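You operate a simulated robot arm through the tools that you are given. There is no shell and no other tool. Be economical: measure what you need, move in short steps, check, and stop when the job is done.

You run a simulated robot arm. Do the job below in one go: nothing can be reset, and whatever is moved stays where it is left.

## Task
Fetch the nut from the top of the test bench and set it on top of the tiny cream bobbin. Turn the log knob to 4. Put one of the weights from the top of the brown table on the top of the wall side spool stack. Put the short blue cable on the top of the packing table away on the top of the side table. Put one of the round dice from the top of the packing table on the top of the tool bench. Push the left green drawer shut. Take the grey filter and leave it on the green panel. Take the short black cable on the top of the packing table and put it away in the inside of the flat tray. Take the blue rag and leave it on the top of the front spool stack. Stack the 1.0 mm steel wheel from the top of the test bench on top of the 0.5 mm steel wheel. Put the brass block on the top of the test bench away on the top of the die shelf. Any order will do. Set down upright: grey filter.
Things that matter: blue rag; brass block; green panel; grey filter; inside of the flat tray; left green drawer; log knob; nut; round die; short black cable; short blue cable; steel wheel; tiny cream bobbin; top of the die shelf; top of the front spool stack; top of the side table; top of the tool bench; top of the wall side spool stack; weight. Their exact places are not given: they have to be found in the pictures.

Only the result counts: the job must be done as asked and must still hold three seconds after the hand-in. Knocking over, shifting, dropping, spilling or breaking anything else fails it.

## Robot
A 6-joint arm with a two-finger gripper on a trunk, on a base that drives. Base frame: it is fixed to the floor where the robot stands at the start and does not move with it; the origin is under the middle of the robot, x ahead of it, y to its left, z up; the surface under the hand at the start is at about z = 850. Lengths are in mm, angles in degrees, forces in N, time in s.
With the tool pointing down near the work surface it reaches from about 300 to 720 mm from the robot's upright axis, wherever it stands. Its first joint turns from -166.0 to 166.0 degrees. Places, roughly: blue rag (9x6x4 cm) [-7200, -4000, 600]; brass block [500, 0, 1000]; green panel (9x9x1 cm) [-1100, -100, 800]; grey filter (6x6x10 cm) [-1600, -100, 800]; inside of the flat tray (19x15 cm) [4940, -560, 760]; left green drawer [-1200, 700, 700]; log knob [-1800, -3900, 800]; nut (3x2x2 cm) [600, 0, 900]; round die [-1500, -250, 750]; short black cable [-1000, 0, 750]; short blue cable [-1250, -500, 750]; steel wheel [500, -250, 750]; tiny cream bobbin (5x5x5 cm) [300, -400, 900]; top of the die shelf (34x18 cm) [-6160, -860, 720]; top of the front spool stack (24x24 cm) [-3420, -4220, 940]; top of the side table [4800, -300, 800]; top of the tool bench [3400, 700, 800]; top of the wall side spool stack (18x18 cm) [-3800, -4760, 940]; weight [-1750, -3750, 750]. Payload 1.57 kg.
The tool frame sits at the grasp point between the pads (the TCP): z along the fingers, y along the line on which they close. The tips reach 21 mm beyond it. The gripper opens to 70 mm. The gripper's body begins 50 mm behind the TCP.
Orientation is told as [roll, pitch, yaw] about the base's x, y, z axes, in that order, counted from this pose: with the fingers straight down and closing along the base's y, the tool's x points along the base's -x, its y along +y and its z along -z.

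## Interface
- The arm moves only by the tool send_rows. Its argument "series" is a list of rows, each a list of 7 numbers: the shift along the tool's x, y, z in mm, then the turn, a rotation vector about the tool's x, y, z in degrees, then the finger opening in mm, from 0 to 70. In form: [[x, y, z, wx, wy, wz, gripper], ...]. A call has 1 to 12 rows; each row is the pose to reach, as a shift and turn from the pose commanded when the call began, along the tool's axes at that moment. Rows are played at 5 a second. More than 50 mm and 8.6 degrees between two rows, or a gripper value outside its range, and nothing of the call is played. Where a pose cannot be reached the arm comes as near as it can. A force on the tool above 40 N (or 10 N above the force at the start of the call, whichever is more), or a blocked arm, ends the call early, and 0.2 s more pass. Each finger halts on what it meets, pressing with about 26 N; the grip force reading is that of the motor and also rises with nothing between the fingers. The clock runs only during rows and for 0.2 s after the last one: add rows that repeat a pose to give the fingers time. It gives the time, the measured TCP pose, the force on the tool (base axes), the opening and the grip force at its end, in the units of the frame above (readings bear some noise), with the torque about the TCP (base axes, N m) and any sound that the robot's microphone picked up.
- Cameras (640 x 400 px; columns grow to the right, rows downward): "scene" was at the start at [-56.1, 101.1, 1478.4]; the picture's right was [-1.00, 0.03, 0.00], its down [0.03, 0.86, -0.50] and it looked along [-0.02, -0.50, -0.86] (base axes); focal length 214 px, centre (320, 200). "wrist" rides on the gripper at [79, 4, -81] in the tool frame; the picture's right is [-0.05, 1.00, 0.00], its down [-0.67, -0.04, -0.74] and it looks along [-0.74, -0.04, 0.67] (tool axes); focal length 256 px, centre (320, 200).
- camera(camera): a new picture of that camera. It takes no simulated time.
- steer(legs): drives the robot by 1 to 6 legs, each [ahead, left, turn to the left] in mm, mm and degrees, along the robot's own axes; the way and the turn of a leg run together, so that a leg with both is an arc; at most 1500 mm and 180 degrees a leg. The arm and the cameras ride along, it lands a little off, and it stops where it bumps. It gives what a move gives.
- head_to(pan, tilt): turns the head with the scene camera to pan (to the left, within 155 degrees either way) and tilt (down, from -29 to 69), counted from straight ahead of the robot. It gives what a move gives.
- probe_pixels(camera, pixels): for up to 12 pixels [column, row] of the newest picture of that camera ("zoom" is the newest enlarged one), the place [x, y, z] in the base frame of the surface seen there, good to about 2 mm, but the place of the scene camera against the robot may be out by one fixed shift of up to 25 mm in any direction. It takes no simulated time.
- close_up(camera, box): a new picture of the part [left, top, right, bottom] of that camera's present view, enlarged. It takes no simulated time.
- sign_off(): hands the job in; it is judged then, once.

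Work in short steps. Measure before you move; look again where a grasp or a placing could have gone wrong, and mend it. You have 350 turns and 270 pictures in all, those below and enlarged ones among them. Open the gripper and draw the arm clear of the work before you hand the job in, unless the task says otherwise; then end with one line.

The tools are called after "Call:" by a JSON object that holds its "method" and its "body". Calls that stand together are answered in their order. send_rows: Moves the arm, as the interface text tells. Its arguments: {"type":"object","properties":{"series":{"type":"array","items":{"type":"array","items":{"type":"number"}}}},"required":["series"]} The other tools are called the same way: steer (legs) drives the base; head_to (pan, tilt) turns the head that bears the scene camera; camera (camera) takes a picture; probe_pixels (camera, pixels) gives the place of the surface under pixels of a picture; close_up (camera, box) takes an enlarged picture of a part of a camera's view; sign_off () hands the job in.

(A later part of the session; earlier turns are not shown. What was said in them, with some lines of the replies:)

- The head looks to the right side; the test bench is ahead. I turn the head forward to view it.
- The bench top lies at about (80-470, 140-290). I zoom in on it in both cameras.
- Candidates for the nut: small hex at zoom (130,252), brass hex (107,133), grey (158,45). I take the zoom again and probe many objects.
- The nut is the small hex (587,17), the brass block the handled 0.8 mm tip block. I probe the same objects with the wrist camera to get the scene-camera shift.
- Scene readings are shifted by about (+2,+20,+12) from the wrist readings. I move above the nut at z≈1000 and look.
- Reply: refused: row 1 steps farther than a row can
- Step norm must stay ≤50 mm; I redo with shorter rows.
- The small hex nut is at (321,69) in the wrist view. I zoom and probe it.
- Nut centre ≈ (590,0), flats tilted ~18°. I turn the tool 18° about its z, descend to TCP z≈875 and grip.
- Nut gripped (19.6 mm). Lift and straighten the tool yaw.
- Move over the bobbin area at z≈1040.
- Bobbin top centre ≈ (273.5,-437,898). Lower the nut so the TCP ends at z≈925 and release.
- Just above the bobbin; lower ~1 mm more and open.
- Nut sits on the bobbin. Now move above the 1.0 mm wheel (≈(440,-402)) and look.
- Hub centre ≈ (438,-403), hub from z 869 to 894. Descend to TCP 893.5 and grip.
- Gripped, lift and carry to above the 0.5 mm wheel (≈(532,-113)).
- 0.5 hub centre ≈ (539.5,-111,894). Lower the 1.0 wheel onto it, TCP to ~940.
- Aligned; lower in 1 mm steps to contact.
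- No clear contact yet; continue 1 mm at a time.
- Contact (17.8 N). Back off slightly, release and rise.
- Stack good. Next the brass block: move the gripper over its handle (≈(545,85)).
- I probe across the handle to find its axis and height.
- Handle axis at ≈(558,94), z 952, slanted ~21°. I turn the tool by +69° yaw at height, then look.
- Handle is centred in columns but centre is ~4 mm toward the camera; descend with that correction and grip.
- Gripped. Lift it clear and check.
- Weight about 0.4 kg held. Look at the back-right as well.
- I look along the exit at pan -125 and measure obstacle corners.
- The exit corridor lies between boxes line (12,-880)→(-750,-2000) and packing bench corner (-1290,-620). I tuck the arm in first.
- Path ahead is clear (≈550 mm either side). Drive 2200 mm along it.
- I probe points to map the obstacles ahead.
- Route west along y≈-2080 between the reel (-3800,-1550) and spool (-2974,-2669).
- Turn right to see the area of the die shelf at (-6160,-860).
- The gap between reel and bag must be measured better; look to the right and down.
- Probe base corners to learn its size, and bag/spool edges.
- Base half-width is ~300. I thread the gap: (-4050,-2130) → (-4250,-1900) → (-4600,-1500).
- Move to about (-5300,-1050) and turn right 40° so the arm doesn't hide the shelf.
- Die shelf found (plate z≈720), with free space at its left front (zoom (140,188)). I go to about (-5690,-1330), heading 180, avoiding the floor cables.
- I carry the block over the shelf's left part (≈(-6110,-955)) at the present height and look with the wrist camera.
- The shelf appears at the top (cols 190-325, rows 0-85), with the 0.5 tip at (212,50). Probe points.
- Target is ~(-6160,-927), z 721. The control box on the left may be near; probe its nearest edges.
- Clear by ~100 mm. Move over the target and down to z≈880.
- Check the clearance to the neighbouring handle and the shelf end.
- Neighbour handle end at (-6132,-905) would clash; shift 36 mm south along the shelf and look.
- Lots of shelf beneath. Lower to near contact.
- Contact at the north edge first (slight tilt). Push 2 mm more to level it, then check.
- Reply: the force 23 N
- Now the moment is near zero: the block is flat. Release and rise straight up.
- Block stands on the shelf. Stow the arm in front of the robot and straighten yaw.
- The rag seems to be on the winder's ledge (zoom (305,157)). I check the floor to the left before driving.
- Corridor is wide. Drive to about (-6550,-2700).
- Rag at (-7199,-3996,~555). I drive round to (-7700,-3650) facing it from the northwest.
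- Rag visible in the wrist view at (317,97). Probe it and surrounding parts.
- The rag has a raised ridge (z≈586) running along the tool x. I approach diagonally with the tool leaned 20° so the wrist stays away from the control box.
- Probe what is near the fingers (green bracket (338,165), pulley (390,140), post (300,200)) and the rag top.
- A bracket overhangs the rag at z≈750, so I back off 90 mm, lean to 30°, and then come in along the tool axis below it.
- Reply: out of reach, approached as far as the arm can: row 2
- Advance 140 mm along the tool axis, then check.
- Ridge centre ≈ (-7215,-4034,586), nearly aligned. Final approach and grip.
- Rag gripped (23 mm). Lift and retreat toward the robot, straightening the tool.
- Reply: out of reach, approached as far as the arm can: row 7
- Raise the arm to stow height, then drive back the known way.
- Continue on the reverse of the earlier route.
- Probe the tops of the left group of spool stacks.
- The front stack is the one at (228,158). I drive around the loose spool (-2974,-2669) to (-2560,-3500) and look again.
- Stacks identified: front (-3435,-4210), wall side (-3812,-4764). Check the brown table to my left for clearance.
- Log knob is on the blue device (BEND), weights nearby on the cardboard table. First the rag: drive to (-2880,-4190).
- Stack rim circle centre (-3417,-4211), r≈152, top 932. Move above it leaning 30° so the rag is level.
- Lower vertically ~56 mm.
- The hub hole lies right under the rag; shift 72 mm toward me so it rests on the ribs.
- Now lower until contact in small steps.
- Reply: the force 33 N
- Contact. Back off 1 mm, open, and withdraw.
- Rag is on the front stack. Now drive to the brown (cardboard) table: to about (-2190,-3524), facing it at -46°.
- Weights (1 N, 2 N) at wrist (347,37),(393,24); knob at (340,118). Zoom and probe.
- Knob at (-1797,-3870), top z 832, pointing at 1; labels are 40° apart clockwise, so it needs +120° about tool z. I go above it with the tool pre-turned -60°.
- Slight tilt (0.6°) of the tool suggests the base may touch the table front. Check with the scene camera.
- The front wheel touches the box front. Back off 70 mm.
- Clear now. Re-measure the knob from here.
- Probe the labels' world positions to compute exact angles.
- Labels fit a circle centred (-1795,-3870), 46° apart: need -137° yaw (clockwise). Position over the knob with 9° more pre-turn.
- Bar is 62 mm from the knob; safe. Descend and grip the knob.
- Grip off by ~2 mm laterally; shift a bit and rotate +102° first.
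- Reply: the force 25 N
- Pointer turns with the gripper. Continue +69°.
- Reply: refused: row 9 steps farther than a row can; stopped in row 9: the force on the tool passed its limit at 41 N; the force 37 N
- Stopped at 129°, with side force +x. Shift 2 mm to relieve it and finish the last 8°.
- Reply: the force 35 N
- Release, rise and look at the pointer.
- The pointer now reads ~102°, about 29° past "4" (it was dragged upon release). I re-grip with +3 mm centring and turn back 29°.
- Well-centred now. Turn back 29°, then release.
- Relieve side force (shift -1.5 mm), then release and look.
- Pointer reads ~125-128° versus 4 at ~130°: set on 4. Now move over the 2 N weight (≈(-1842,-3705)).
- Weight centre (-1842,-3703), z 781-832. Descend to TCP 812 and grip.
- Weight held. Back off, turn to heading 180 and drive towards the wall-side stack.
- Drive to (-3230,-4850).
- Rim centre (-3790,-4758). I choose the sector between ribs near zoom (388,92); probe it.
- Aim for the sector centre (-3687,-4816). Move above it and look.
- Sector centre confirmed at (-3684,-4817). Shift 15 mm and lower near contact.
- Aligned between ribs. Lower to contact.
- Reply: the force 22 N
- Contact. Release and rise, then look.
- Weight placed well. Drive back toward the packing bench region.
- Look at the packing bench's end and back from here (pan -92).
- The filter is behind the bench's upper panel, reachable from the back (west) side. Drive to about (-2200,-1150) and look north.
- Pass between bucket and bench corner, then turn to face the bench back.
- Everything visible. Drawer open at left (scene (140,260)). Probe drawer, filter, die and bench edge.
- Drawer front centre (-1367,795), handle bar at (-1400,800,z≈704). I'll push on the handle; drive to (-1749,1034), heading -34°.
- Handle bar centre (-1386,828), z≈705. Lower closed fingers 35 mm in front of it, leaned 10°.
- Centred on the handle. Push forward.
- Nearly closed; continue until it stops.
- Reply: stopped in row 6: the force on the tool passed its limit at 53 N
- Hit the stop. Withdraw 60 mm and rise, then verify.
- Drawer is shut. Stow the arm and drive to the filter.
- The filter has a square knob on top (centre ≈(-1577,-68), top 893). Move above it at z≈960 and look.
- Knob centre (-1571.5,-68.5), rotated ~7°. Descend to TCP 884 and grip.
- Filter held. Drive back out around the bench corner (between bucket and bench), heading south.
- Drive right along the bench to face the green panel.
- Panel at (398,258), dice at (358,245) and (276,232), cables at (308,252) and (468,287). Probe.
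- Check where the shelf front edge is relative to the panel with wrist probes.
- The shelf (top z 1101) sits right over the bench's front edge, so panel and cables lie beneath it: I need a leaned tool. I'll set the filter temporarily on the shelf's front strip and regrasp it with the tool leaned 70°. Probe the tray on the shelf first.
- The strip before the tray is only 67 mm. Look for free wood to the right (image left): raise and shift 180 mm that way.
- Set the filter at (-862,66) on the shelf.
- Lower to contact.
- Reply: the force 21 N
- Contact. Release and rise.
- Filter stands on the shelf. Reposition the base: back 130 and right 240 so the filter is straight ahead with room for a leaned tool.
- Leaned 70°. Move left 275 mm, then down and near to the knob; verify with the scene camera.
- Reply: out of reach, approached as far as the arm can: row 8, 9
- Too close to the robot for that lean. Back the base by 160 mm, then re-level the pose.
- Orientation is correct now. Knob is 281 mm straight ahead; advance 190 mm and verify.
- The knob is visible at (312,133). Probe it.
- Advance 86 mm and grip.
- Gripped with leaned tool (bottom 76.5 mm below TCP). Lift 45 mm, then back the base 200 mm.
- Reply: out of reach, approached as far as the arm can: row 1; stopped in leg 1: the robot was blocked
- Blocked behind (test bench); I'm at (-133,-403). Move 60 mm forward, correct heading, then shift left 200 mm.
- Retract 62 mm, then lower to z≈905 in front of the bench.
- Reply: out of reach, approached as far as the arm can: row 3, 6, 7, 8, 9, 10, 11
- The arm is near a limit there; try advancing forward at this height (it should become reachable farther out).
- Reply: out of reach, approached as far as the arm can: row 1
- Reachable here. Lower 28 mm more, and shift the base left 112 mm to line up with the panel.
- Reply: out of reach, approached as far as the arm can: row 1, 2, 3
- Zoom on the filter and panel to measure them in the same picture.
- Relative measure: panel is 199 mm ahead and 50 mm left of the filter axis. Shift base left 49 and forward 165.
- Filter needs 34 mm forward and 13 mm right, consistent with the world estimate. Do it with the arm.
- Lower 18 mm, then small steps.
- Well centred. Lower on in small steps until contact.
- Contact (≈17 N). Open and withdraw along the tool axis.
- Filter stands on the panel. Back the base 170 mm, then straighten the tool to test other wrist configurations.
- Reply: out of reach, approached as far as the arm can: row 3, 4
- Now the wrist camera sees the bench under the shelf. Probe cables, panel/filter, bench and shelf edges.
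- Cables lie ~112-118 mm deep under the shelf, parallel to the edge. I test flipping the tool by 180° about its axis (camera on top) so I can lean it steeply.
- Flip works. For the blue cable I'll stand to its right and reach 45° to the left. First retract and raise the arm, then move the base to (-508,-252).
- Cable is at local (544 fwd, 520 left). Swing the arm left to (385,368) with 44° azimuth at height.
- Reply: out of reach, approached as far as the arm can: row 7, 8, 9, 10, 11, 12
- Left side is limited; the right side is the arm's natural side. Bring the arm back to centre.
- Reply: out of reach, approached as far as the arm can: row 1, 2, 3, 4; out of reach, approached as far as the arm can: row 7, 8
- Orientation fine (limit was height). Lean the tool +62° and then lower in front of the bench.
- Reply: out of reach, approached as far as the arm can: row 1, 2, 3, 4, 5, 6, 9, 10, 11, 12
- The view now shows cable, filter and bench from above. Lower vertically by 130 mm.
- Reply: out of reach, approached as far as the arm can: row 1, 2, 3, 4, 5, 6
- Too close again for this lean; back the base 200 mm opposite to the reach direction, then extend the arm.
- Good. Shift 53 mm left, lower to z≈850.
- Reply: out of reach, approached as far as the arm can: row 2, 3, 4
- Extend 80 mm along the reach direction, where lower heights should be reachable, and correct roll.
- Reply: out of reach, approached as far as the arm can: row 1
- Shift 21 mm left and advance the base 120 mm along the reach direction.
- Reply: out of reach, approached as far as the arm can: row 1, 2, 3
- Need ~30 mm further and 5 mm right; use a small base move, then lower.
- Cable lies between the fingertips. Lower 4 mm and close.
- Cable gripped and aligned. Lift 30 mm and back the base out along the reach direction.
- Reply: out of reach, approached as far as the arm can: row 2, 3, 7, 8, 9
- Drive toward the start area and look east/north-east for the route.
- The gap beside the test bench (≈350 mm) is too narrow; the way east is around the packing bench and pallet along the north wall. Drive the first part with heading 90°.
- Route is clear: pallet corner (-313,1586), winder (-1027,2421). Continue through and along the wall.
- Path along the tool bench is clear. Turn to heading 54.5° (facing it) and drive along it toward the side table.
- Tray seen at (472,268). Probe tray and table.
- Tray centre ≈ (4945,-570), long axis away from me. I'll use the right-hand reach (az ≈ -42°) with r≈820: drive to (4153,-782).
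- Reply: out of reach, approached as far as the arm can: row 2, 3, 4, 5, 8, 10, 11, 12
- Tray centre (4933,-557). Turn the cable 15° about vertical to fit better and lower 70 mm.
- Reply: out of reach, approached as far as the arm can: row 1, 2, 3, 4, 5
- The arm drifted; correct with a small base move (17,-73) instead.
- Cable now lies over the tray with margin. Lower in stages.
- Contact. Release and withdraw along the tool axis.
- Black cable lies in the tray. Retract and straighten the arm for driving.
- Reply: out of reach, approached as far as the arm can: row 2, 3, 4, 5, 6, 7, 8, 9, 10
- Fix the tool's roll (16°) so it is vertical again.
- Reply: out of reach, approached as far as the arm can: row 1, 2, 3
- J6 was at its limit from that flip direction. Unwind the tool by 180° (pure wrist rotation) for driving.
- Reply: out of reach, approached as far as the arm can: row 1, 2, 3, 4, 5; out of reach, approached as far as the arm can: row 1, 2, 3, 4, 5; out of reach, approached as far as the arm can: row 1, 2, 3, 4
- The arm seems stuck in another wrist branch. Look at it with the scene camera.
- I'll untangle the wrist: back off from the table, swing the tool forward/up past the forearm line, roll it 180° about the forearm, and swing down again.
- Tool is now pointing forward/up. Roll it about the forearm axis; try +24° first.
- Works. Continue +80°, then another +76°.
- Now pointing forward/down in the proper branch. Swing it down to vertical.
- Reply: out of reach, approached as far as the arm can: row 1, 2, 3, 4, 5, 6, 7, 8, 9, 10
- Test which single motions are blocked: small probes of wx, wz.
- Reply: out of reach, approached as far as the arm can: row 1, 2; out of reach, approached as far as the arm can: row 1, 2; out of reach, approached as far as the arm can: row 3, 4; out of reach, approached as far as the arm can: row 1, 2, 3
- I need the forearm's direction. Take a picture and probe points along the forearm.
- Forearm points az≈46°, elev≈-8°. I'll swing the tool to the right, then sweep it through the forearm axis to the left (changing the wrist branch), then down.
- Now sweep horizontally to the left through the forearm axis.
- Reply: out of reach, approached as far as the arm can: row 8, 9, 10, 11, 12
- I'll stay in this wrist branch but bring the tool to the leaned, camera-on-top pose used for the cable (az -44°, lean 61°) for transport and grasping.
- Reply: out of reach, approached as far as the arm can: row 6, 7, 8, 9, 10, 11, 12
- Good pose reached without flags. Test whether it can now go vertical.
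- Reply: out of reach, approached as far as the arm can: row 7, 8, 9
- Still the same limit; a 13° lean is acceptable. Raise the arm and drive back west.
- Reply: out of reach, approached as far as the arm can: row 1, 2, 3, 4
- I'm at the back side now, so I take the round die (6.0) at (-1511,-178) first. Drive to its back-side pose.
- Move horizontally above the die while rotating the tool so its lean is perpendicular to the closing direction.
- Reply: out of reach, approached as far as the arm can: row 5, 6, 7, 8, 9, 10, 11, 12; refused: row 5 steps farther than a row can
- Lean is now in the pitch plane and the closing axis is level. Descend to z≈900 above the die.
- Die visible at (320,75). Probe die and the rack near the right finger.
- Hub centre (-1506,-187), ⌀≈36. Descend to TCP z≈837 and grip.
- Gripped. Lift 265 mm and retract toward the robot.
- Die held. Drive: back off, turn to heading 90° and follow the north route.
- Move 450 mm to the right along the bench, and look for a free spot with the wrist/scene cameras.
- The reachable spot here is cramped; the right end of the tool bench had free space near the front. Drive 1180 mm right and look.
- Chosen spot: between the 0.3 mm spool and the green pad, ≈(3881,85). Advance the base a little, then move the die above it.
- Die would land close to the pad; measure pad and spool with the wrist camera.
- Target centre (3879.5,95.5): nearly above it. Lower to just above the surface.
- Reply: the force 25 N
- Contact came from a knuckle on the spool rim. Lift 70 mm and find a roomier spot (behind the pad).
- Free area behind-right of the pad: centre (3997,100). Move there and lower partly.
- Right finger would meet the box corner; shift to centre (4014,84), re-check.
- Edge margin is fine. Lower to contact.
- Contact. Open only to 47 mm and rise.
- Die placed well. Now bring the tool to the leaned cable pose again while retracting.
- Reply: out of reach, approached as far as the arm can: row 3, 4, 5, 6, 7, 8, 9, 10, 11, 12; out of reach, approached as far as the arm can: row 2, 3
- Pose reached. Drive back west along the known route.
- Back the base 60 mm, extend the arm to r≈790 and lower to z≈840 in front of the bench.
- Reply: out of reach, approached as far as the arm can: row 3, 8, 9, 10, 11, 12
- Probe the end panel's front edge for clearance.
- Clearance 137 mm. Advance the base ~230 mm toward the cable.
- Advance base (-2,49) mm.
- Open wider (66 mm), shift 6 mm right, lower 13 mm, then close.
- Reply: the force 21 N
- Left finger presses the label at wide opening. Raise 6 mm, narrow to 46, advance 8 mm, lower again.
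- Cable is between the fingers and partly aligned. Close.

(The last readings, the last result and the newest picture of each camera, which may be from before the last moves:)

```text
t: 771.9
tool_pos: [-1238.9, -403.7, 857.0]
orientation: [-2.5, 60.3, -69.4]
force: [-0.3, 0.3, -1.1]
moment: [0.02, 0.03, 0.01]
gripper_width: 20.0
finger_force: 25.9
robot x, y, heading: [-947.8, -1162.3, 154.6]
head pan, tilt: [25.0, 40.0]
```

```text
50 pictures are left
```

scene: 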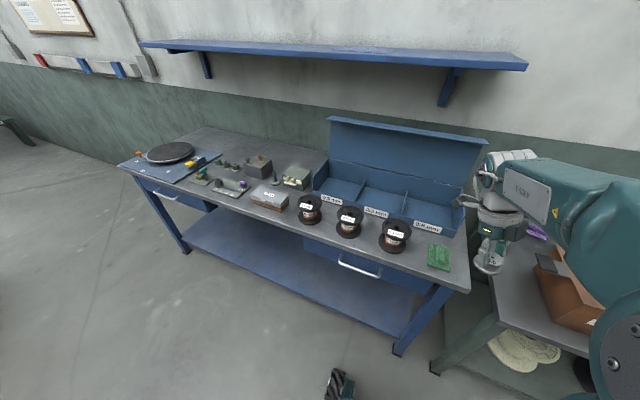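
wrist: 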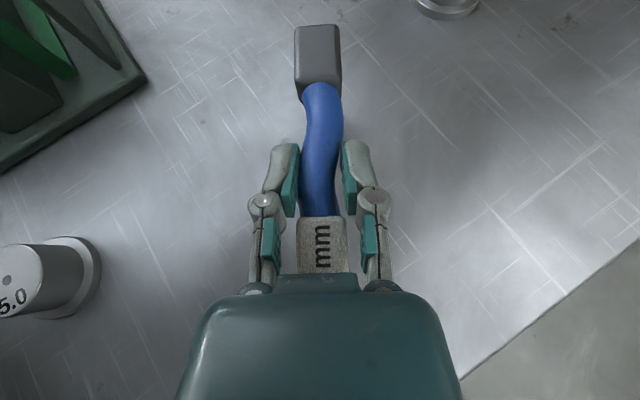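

Back the base out 270 mm.

Call:
{"method": "steer", "body": {"legs": [[-196, 186, 0]]}}

Call:
{"method": "camera", "body": {"camera": "wrist"}}

```text
t: 773.8
tool_pos: [-1135.9, -650.8, 854.8]
orientation: [-2.7, 60.2, -70.0]
force: [-0.7, 0.6, -1.1]
moment: [0.03, 0.03, 0.01]
gripper_width: 19.9
finger_force: 25.9
robot x, y, heading: [-850.5, -1412.1, 154.6]
head pan, tilt: [25.0, 40.0]
```

```text
49 pictures are left
```

wrist: 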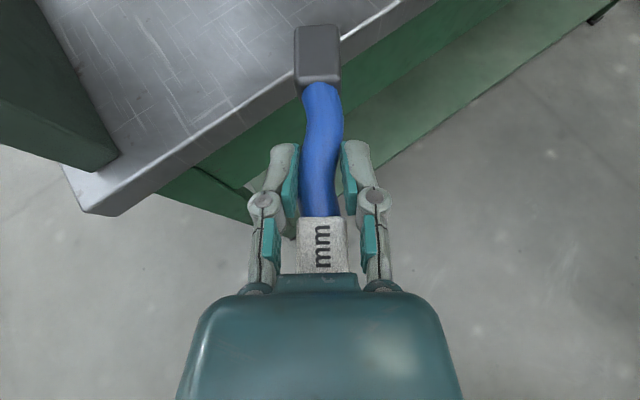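

Retract and raise to the transport pose.

Call:
{"method": "send_rows", "body": {"series": [[13, 0, -38, 0, 0, 0, 5], [26, 0, -76, 0, 0, 0, 5], [39, 0, -114, 0, 0, 0, 5], [52, 0, -152, 0, 0, 0, 5], [65, 0, -190, 0, 0, 0, 5], [78, 0, -228, 0, 0, 0, 5], [91, 0, -266, 0, 0, 0, 5], [105, 0, -305, 0, 0, 0, 5], [105, 0, -305, 0, 0, 0, 5]]}}

Call:
{"method": "steer", "body": {"legs": [[0, 0, -65], [200, 1330, 0]]}}

```text
t: 775.8
tool_pos: [-1051.3, -849.6, 1100.5]
orientation: [-2.3, 60.4, -69.6]
force: [0.9, -0.1, -0.7]
moment: [-0.03, 0.01, 0.01]
gripper_width: 20.0
finger_force: 25.9
robot x, y, heading: [-852.8, -1410.6, 154.3]
head pan, tilt: [25.0, 40.0]
```

```text
t: 785.5
tool_pos: [-1760.1, -757.6, 1099.9]
orientation: [-2.5, 60.4, -135.3]
force: [-0.4, -0.4, -1.3]
moment: [0.01, -0.01, -0.01]
gripper_width: 19.9
finger_force: 25.9
robot x, y, heading: [-2186.2, -1171.7, 88.9]
head pan, tilt: [25.0, 40.0]
```

Call:
{"method": "steer", "body": {"legs": [[1278, 53, 0], [597, -204, 0], [660, -528, 0], [686, -817, 0]]}}

```text
t: 804.2
tool_pos: [-219.8, 2436.6, 1100.8]
orientation: [-2.3, 60.4, -135.2]
force: [-0.3, 0.0, -0.7]
moment: [0.05, 0.01, 0.0]
gripper_width: 19.9
finger_force: 25.9
robot x, y, heading: [-649.5, 2021.1, 88.9]
head pan, tilt: [25.0, 40.0]
```

Call:
{"method": "steer", "body": {"legs": [[-143, -963, 0], [0, 0, -34.4], [412, -870, 0], [-147, -895, 0], [-312, -622, 0]]}}

```text
t: 823.4
tool_pos: [2749.5, 421.2, 1100.4]
orientation: [-2.2, 60.4, -172.1]
force: [-0.5, -0.2, -0.5]
moment: [0.01, -0.01, 0.02]
gripper_width: 20.0
finger_force: 25.6
robot x, y, heading: [2157.1, 346.8, 51.7]
head pan, tilt: [25.0, 40.0]
```

Continue to near the side table's left end; look at it from (3400,-400).

Call:
{"method": "steer", "body": {"legs": [[0, 0, 2.6], [127, -1445, 0]]}}

Call:
{"method": "camera", "body": {"camera": "wrist"}}

Call:
{"method": "head_to", "body": {"pan": -30, "tilt": 35}}

Call:
{"method": "camera", "body": {"camera": "scene"}}

```text
t: 831.1
tool_pos: [4018.5, -298.2, 1100.5]
orientation: [-2.2, 60.4, -169.1]
force: [0.1, -0.1, -1.0]
moment: [-0.01, -0.04, 0.01]
gripper_width: 19.9
finger_force: 26.0
robot x, y, heading: [3431.7, -406.1, 54.8]
head pan, tilt: [25.0, 40.0]
```

```text
48 pictures are left
```

wrist: 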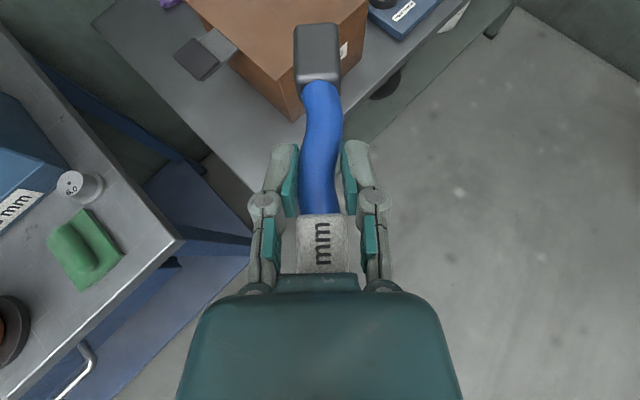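

```text
t: 832.4
tool_pos: [4020.6, -298.6, 1100.3]
orientation: [-2.3, 60.4, -169.0]
force: [-0.3, -0.2, -1.4]
moment: [0.04, 0.04, -0.01]
gripper_width: 19.7
finger_force: 26.3
robot x, y, heading: [3433.5, -401.6, 55.0]
head pan, tilt: [-30.0, 35.0]
```

```text
47 pictures are left
```

scene: 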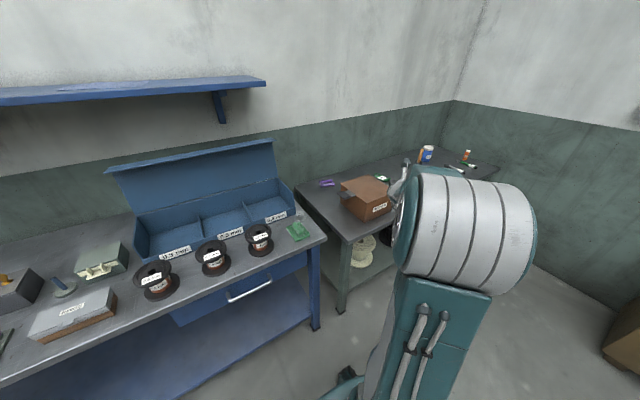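

Call:
{"method": "probe_pixels", "body": {"camera": "wrist", "pixels": [[175, 115], [200, 130], [245, 185], [290, 118], [255, 95], [225, 75], [195, 75], [240, 140], [265, 160], [350, 115], [365, 85], [140, 70]]}}

```text
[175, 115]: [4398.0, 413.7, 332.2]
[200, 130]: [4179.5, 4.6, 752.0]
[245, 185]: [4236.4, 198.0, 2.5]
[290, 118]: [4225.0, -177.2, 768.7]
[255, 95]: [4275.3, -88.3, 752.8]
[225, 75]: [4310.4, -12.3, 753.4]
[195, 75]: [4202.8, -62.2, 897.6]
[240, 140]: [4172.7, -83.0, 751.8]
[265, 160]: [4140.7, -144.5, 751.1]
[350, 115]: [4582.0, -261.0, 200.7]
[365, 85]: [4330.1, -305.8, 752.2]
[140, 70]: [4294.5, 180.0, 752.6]
```

Probe the overhanging gadget and table edges more precisely.

Call:
{"method": "probe_pixels", "body": {"camera": "wrist", "pixels": [[178, 52], [195, 40], [216, 68], [197, 80], [228, 45], [255, 165], [270, 175], [225, 160], [250, 182], [160, 95], [285, 145], [300, 115]]}}

Call:
{"method": "close_up", "body": {"camera": "wrist", "box": [90, 0, 330, 210]}}

```text
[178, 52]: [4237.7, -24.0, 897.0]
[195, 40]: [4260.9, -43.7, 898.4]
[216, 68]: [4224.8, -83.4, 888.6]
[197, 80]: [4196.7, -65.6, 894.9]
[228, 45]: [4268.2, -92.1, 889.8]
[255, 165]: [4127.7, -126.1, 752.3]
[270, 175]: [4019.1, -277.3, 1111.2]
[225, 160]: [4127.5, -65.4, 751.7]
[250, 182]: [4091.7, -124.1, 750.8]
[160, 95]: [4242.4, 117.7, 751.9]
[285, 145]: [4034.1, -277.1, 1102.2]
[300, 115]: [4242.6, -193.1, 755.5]
```

```text
1.90 times, centred on (210, 105) of wrist
```

zoom: 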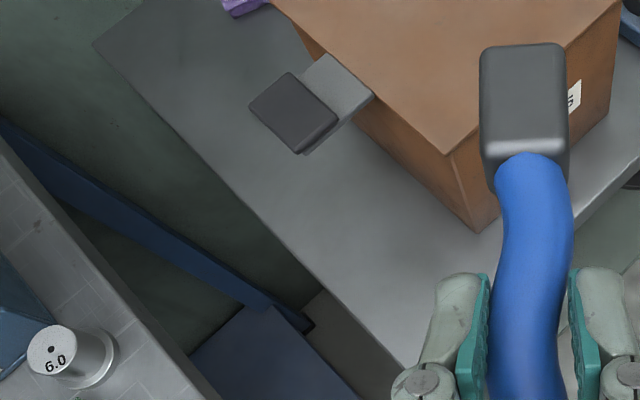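

Plan: cable centre at (4199,-116) on the strip left of the box, lying at az 25°. Turn +14° and shift the base.

Call:
{"method": "steer", "body": {"legs": [[0, 0, 14], [-35, -56, 0]]}}

Call:
{"method": "camera", "body": {"camera": "wrist"}}

```text
t: 834.2
tool_pos: [3994.2, -200.9, 1107.4]
orientation: [-1.0, 61.0, -153.6]
force: [-1.6, 2.0, -1.7]
moment: [-0.04, 0.0, -0.04]
gripper_width: 19.6
finger_force: 26.0
robot x, y, heading: [3466.1, -452.8, 68.9]
head pan, tilt: [-30.0, 35.0]
```

```text
45 pictures are left
```

wrist: 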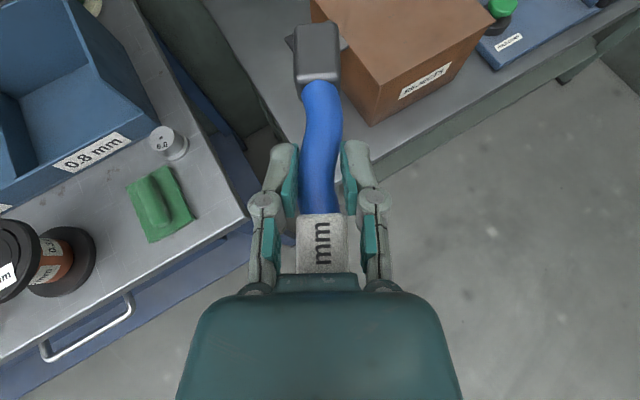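

Extend 216 mm, then lower to ~z 900 and look.

Call:
{"method": "send_rows", "body": {"series": [[21, 3, 38, 0, 0, 0, 5], [42, 6, 76, 0, 0, 0, 5], [63, 9, 113, 0, 0, 0, 5], [84, 12, 151, 0, 0, 0, 5], [105, 15, 189, 0, 0, 0, 5], [68, 15, 210, 0, 0, 0, 5], [31, 15, 230, 0, 0, 0, 5], [-6, 15, 250, 0, 0, 0, 5], [-43, 15, 270, 0, 0, 0, 5], [-61, 15, 281, 0, 0, 0, 5], [-61, 15, 281, 0, 0, 0, 5]]}}

Call:
{"method": "camera", "body": {"camera": "wrist"}}

```text
t: 836.6
tool_pos: [4205.2, -117.3, 908.8]
orientation: [-2.3, 60.4, -155.0]
force: [-1.4, 0.1, 1.4]
moment: [0.1, -0.16, 0.04]
gripper_width: 19.9
finger_force: 25.0
robot x, y, heading: [3465.0, -453.2, 68.9]
head pan, tilt: [-30.0, 35.0]
```

```text
44 pictures are left
```

wrist: 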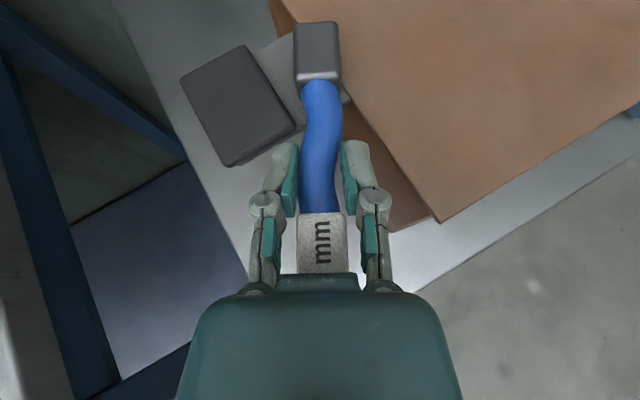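

The cable's front end is just over the bracket between plate and box. Retreat 80 mm, lower to z≈795 there, then slide forward underneath.

Call:
{"method": "send_rows", "body": {"series": [[9, 0, -5, 0, 0, 0, 5], [-10, 0, -40, 0, 0, 0, 5], [-30, 0, -75, 0, 0, 0, 5], [-65, 0, -56, 0, 0, 0, 5], [-100, 0, -37, 0, 0, 0, 5], [-130, 0, -20, 0, 0, 0, 5], [-130, 0, -20, 0, 0, 0, 5]]}}

Call:
{"method": "camera", "body": {"camera": "wrist"}}

```text
t: 838.2
tool_pos: [4138.0, -162.2, 809.7]
orientation: [-2.8, 60.2, -154.8]
force: [-0.4, -0.7, -1.9]
moment: [-0.01, 0.0, -0.02]
gripper_width: 19.6
finger_force: 26.4
out of reach, approached as far as the arm can: row 5, 6, 7
robot x, y, heading: [3464.5, -451.3, 68.8]
head pan, tilt: [-30.0, 35.0]
```

```text
43 pictures are left
```

wrist: 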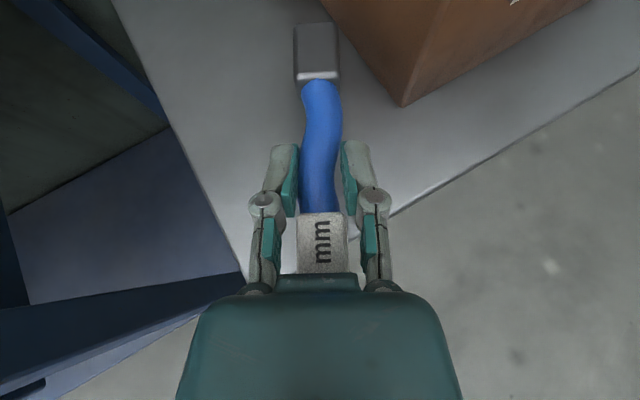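

Advance the base by (43,41) mm so the cable slides under the bracket.

Call:
{"method": "steer", "body": {"legs": [[54, -25, 0]]}}

Call:
{"method": "camera", "body": {"camera": "wrist"}}

```text
t: 839.2
tool_pos: [4171.2, -116.7, 812.6]
orientation: [-2.3, 60.4, -154.2]
force: [-0.2, 0.7, -0.9]
moment: [0.02, -0.04, -0.04]
gripper_width: 19.9
finger_force: 26.5
robot x, y, heading: [3506.2, -413.4, 68.6]
head pan, tilt: [-30.0, 35.0]
```

```text
42 pictures are left
```

wrist: 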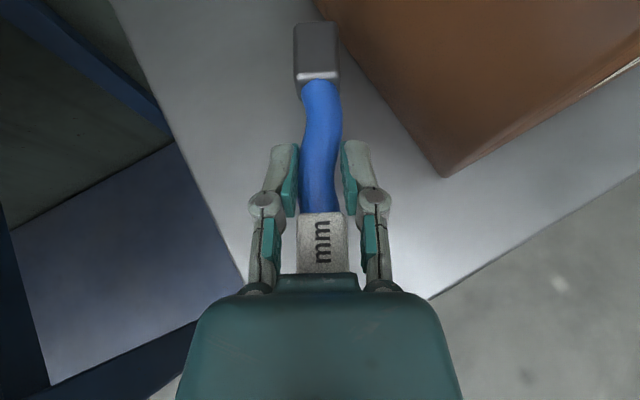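

Well inside the table edges. Lower gradually to contact.

Call:
{"method": "send_rows", "body": {"series": [[-13, 0, 7.3, 0, 0, 0, 5], [-26, 0, 14.6, 0, 0, 0, 5], [-31, 0, 17.4, 0, 0, 0, 5], [-31, 0, 17.4, 0, 0, 0, 5]]}}

Call:
{"method": "camera", "body": {"camera": "wrist"}}

```text
t: 840.2
tool_pos: [4179.2, -118.0, 773.7]
orientation: [-3.5, 60.1, -154.8]
force: [0.3, 0.6, -1.2]
moment: [0.0, 0.01, 0.02]
gripper_width: 19.9
finger_force: 26.2
robot x, y, heading: [3504.2, -411.4, 68.8]
head pan, tilt: [-30.0, 35.0]
```

```text
41 pictures are left
```

wrist: 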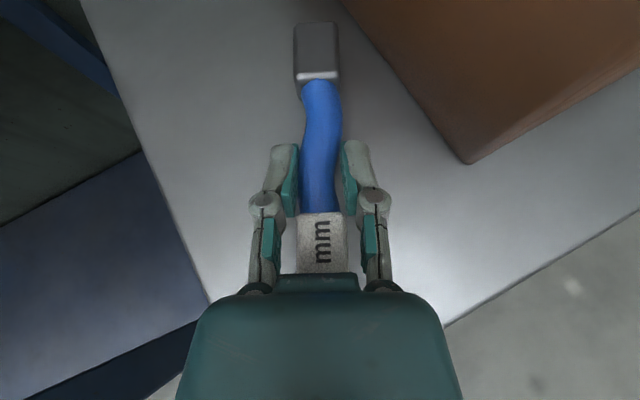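

Call:
{"method": "send_rows", "body": {"series": [[-1.7, 0, 1, 0, 0, 0, 5], [-3.5, 0, 2, 0, 0, 0, 5], [-5, 0, 2.9, 0, 0, 0, 5], [-5, 0, 2.9, 0, 0, 0, 5]]}}

```text
t: 841.2
tool_pos: [4177.1, -118.2, 771.1]
orientation: [-3.4, 60.4, -154.5]
force: [0.2, 1.7, 11.5]
moment: [-0.28, 0.32, -0.08]
gripper_width: 20.0
finger_force: 26.0
robot x, y, heading: [3498.0, -413.6, 69.2]
head pan, tilt: [-30.0, 35.0]
```

Contact. Release and withdraw along the tool axis.

Call:
{"method": "send_rows", "body": {"series": [[0, 0, 0, 0, 0, 0, 26], [0, 0, 0, 0, 0, 0, 40], [0, 0, 0, 0, 0, 0, 45], [3, 0, -15, 0, 0, 0, 45], [6, 0, -45, 0, 0, 0, 45], [15, 0, -85, 0, 0, 0, 45], [25, 0, -125, 0, 0, 0, 45], [40, 0, -165, 0, 0, 0, 45], [40, 0, -165, 0, 0, 0, 45]]}}

Call:
{"method": "camera", "body": {"camera": "wrist"}}

```text
t: 843.2
tool_pos: [4069.5, -178.8, 886.6]
orientation: [-2.9, 60.2, -154.6]
force: [0.0, -0.3, 0.1]
moment: [-0.01, 0.0, 0.01]
gripper_width: 44.8
finger_force: 0.0
robot x, y, heading: [3501.8, -408.4, 68.7]
head pan, tilt: [-30.0, 35.0]
```

```text
40 pictures are left
```

wrist: 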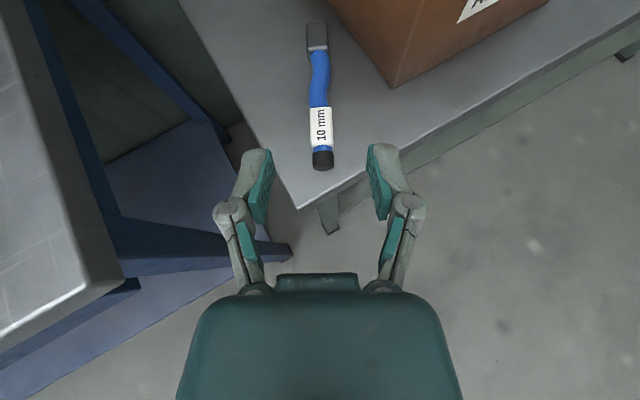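

The blue cable lies fully on the side table. Draw the arm and robot clear.

Call:
{"method": "send_rows", "body": {"series": [[13, 0, -38, 0, 0, 0, 45], [26, 0, -76, 0, 0, 0, 45], [39, 0, -114, 0, 0, 0, 45], [52, 0, -152, 0, 0, 0, 45], [52, 0, -152, 0, 0, 0, 45]]}}

Call:
{"method": "steer", "body": {"legs": [[-250, 0, 0]]}}

Call:
{"method": "camera", "body": {"camera": "scene"}}

```text
t: 844.4
tool_pos: [3973.9, -230.4, 1006.9]
orientation: [-2.9, 60.2, -154.7]
force: [0.0, 0.0, -0.1]
moment: [0.04, -0.02, 0.01]
gripper_width: 45.1
finger_force: 0.1
robot x, y, heading: [3502.7, -412.7, 68.8]
head pan, tilt: [-30.0, 35.0]
```

```text
t: 846.2
tool_pos: [3885.6, -463.3, 1006.9]
orientation: [-2.9, 60.3, -154.8]
force: [-0.4, 0.0, 0.6]
moment: [-0.04, 0.03, -0.02]
gripper_width: 45.0
finger_force: 0.1
robot x, y, heading: [3414.3, -644.5, 68.9]
head pan, tilt: [-30.0, 35.0]
```

```text
39 pictures are left
```

scene: 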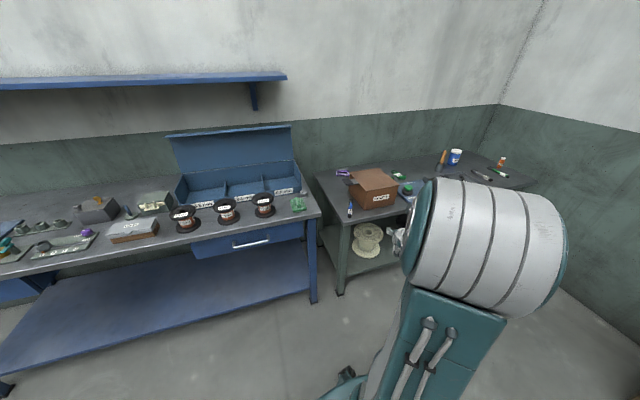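

All items are in place, the gripper is open and the arm is clear. Hand in.

Call:
{"method": "sign_off", "body": {}}

```text
The job is handed in.
```

All eleven tasks were carried out and the job is handed in. The log knob points at 4 to within about 6 degrees, and I did not go back to re-check the earlier placements after the last ones.
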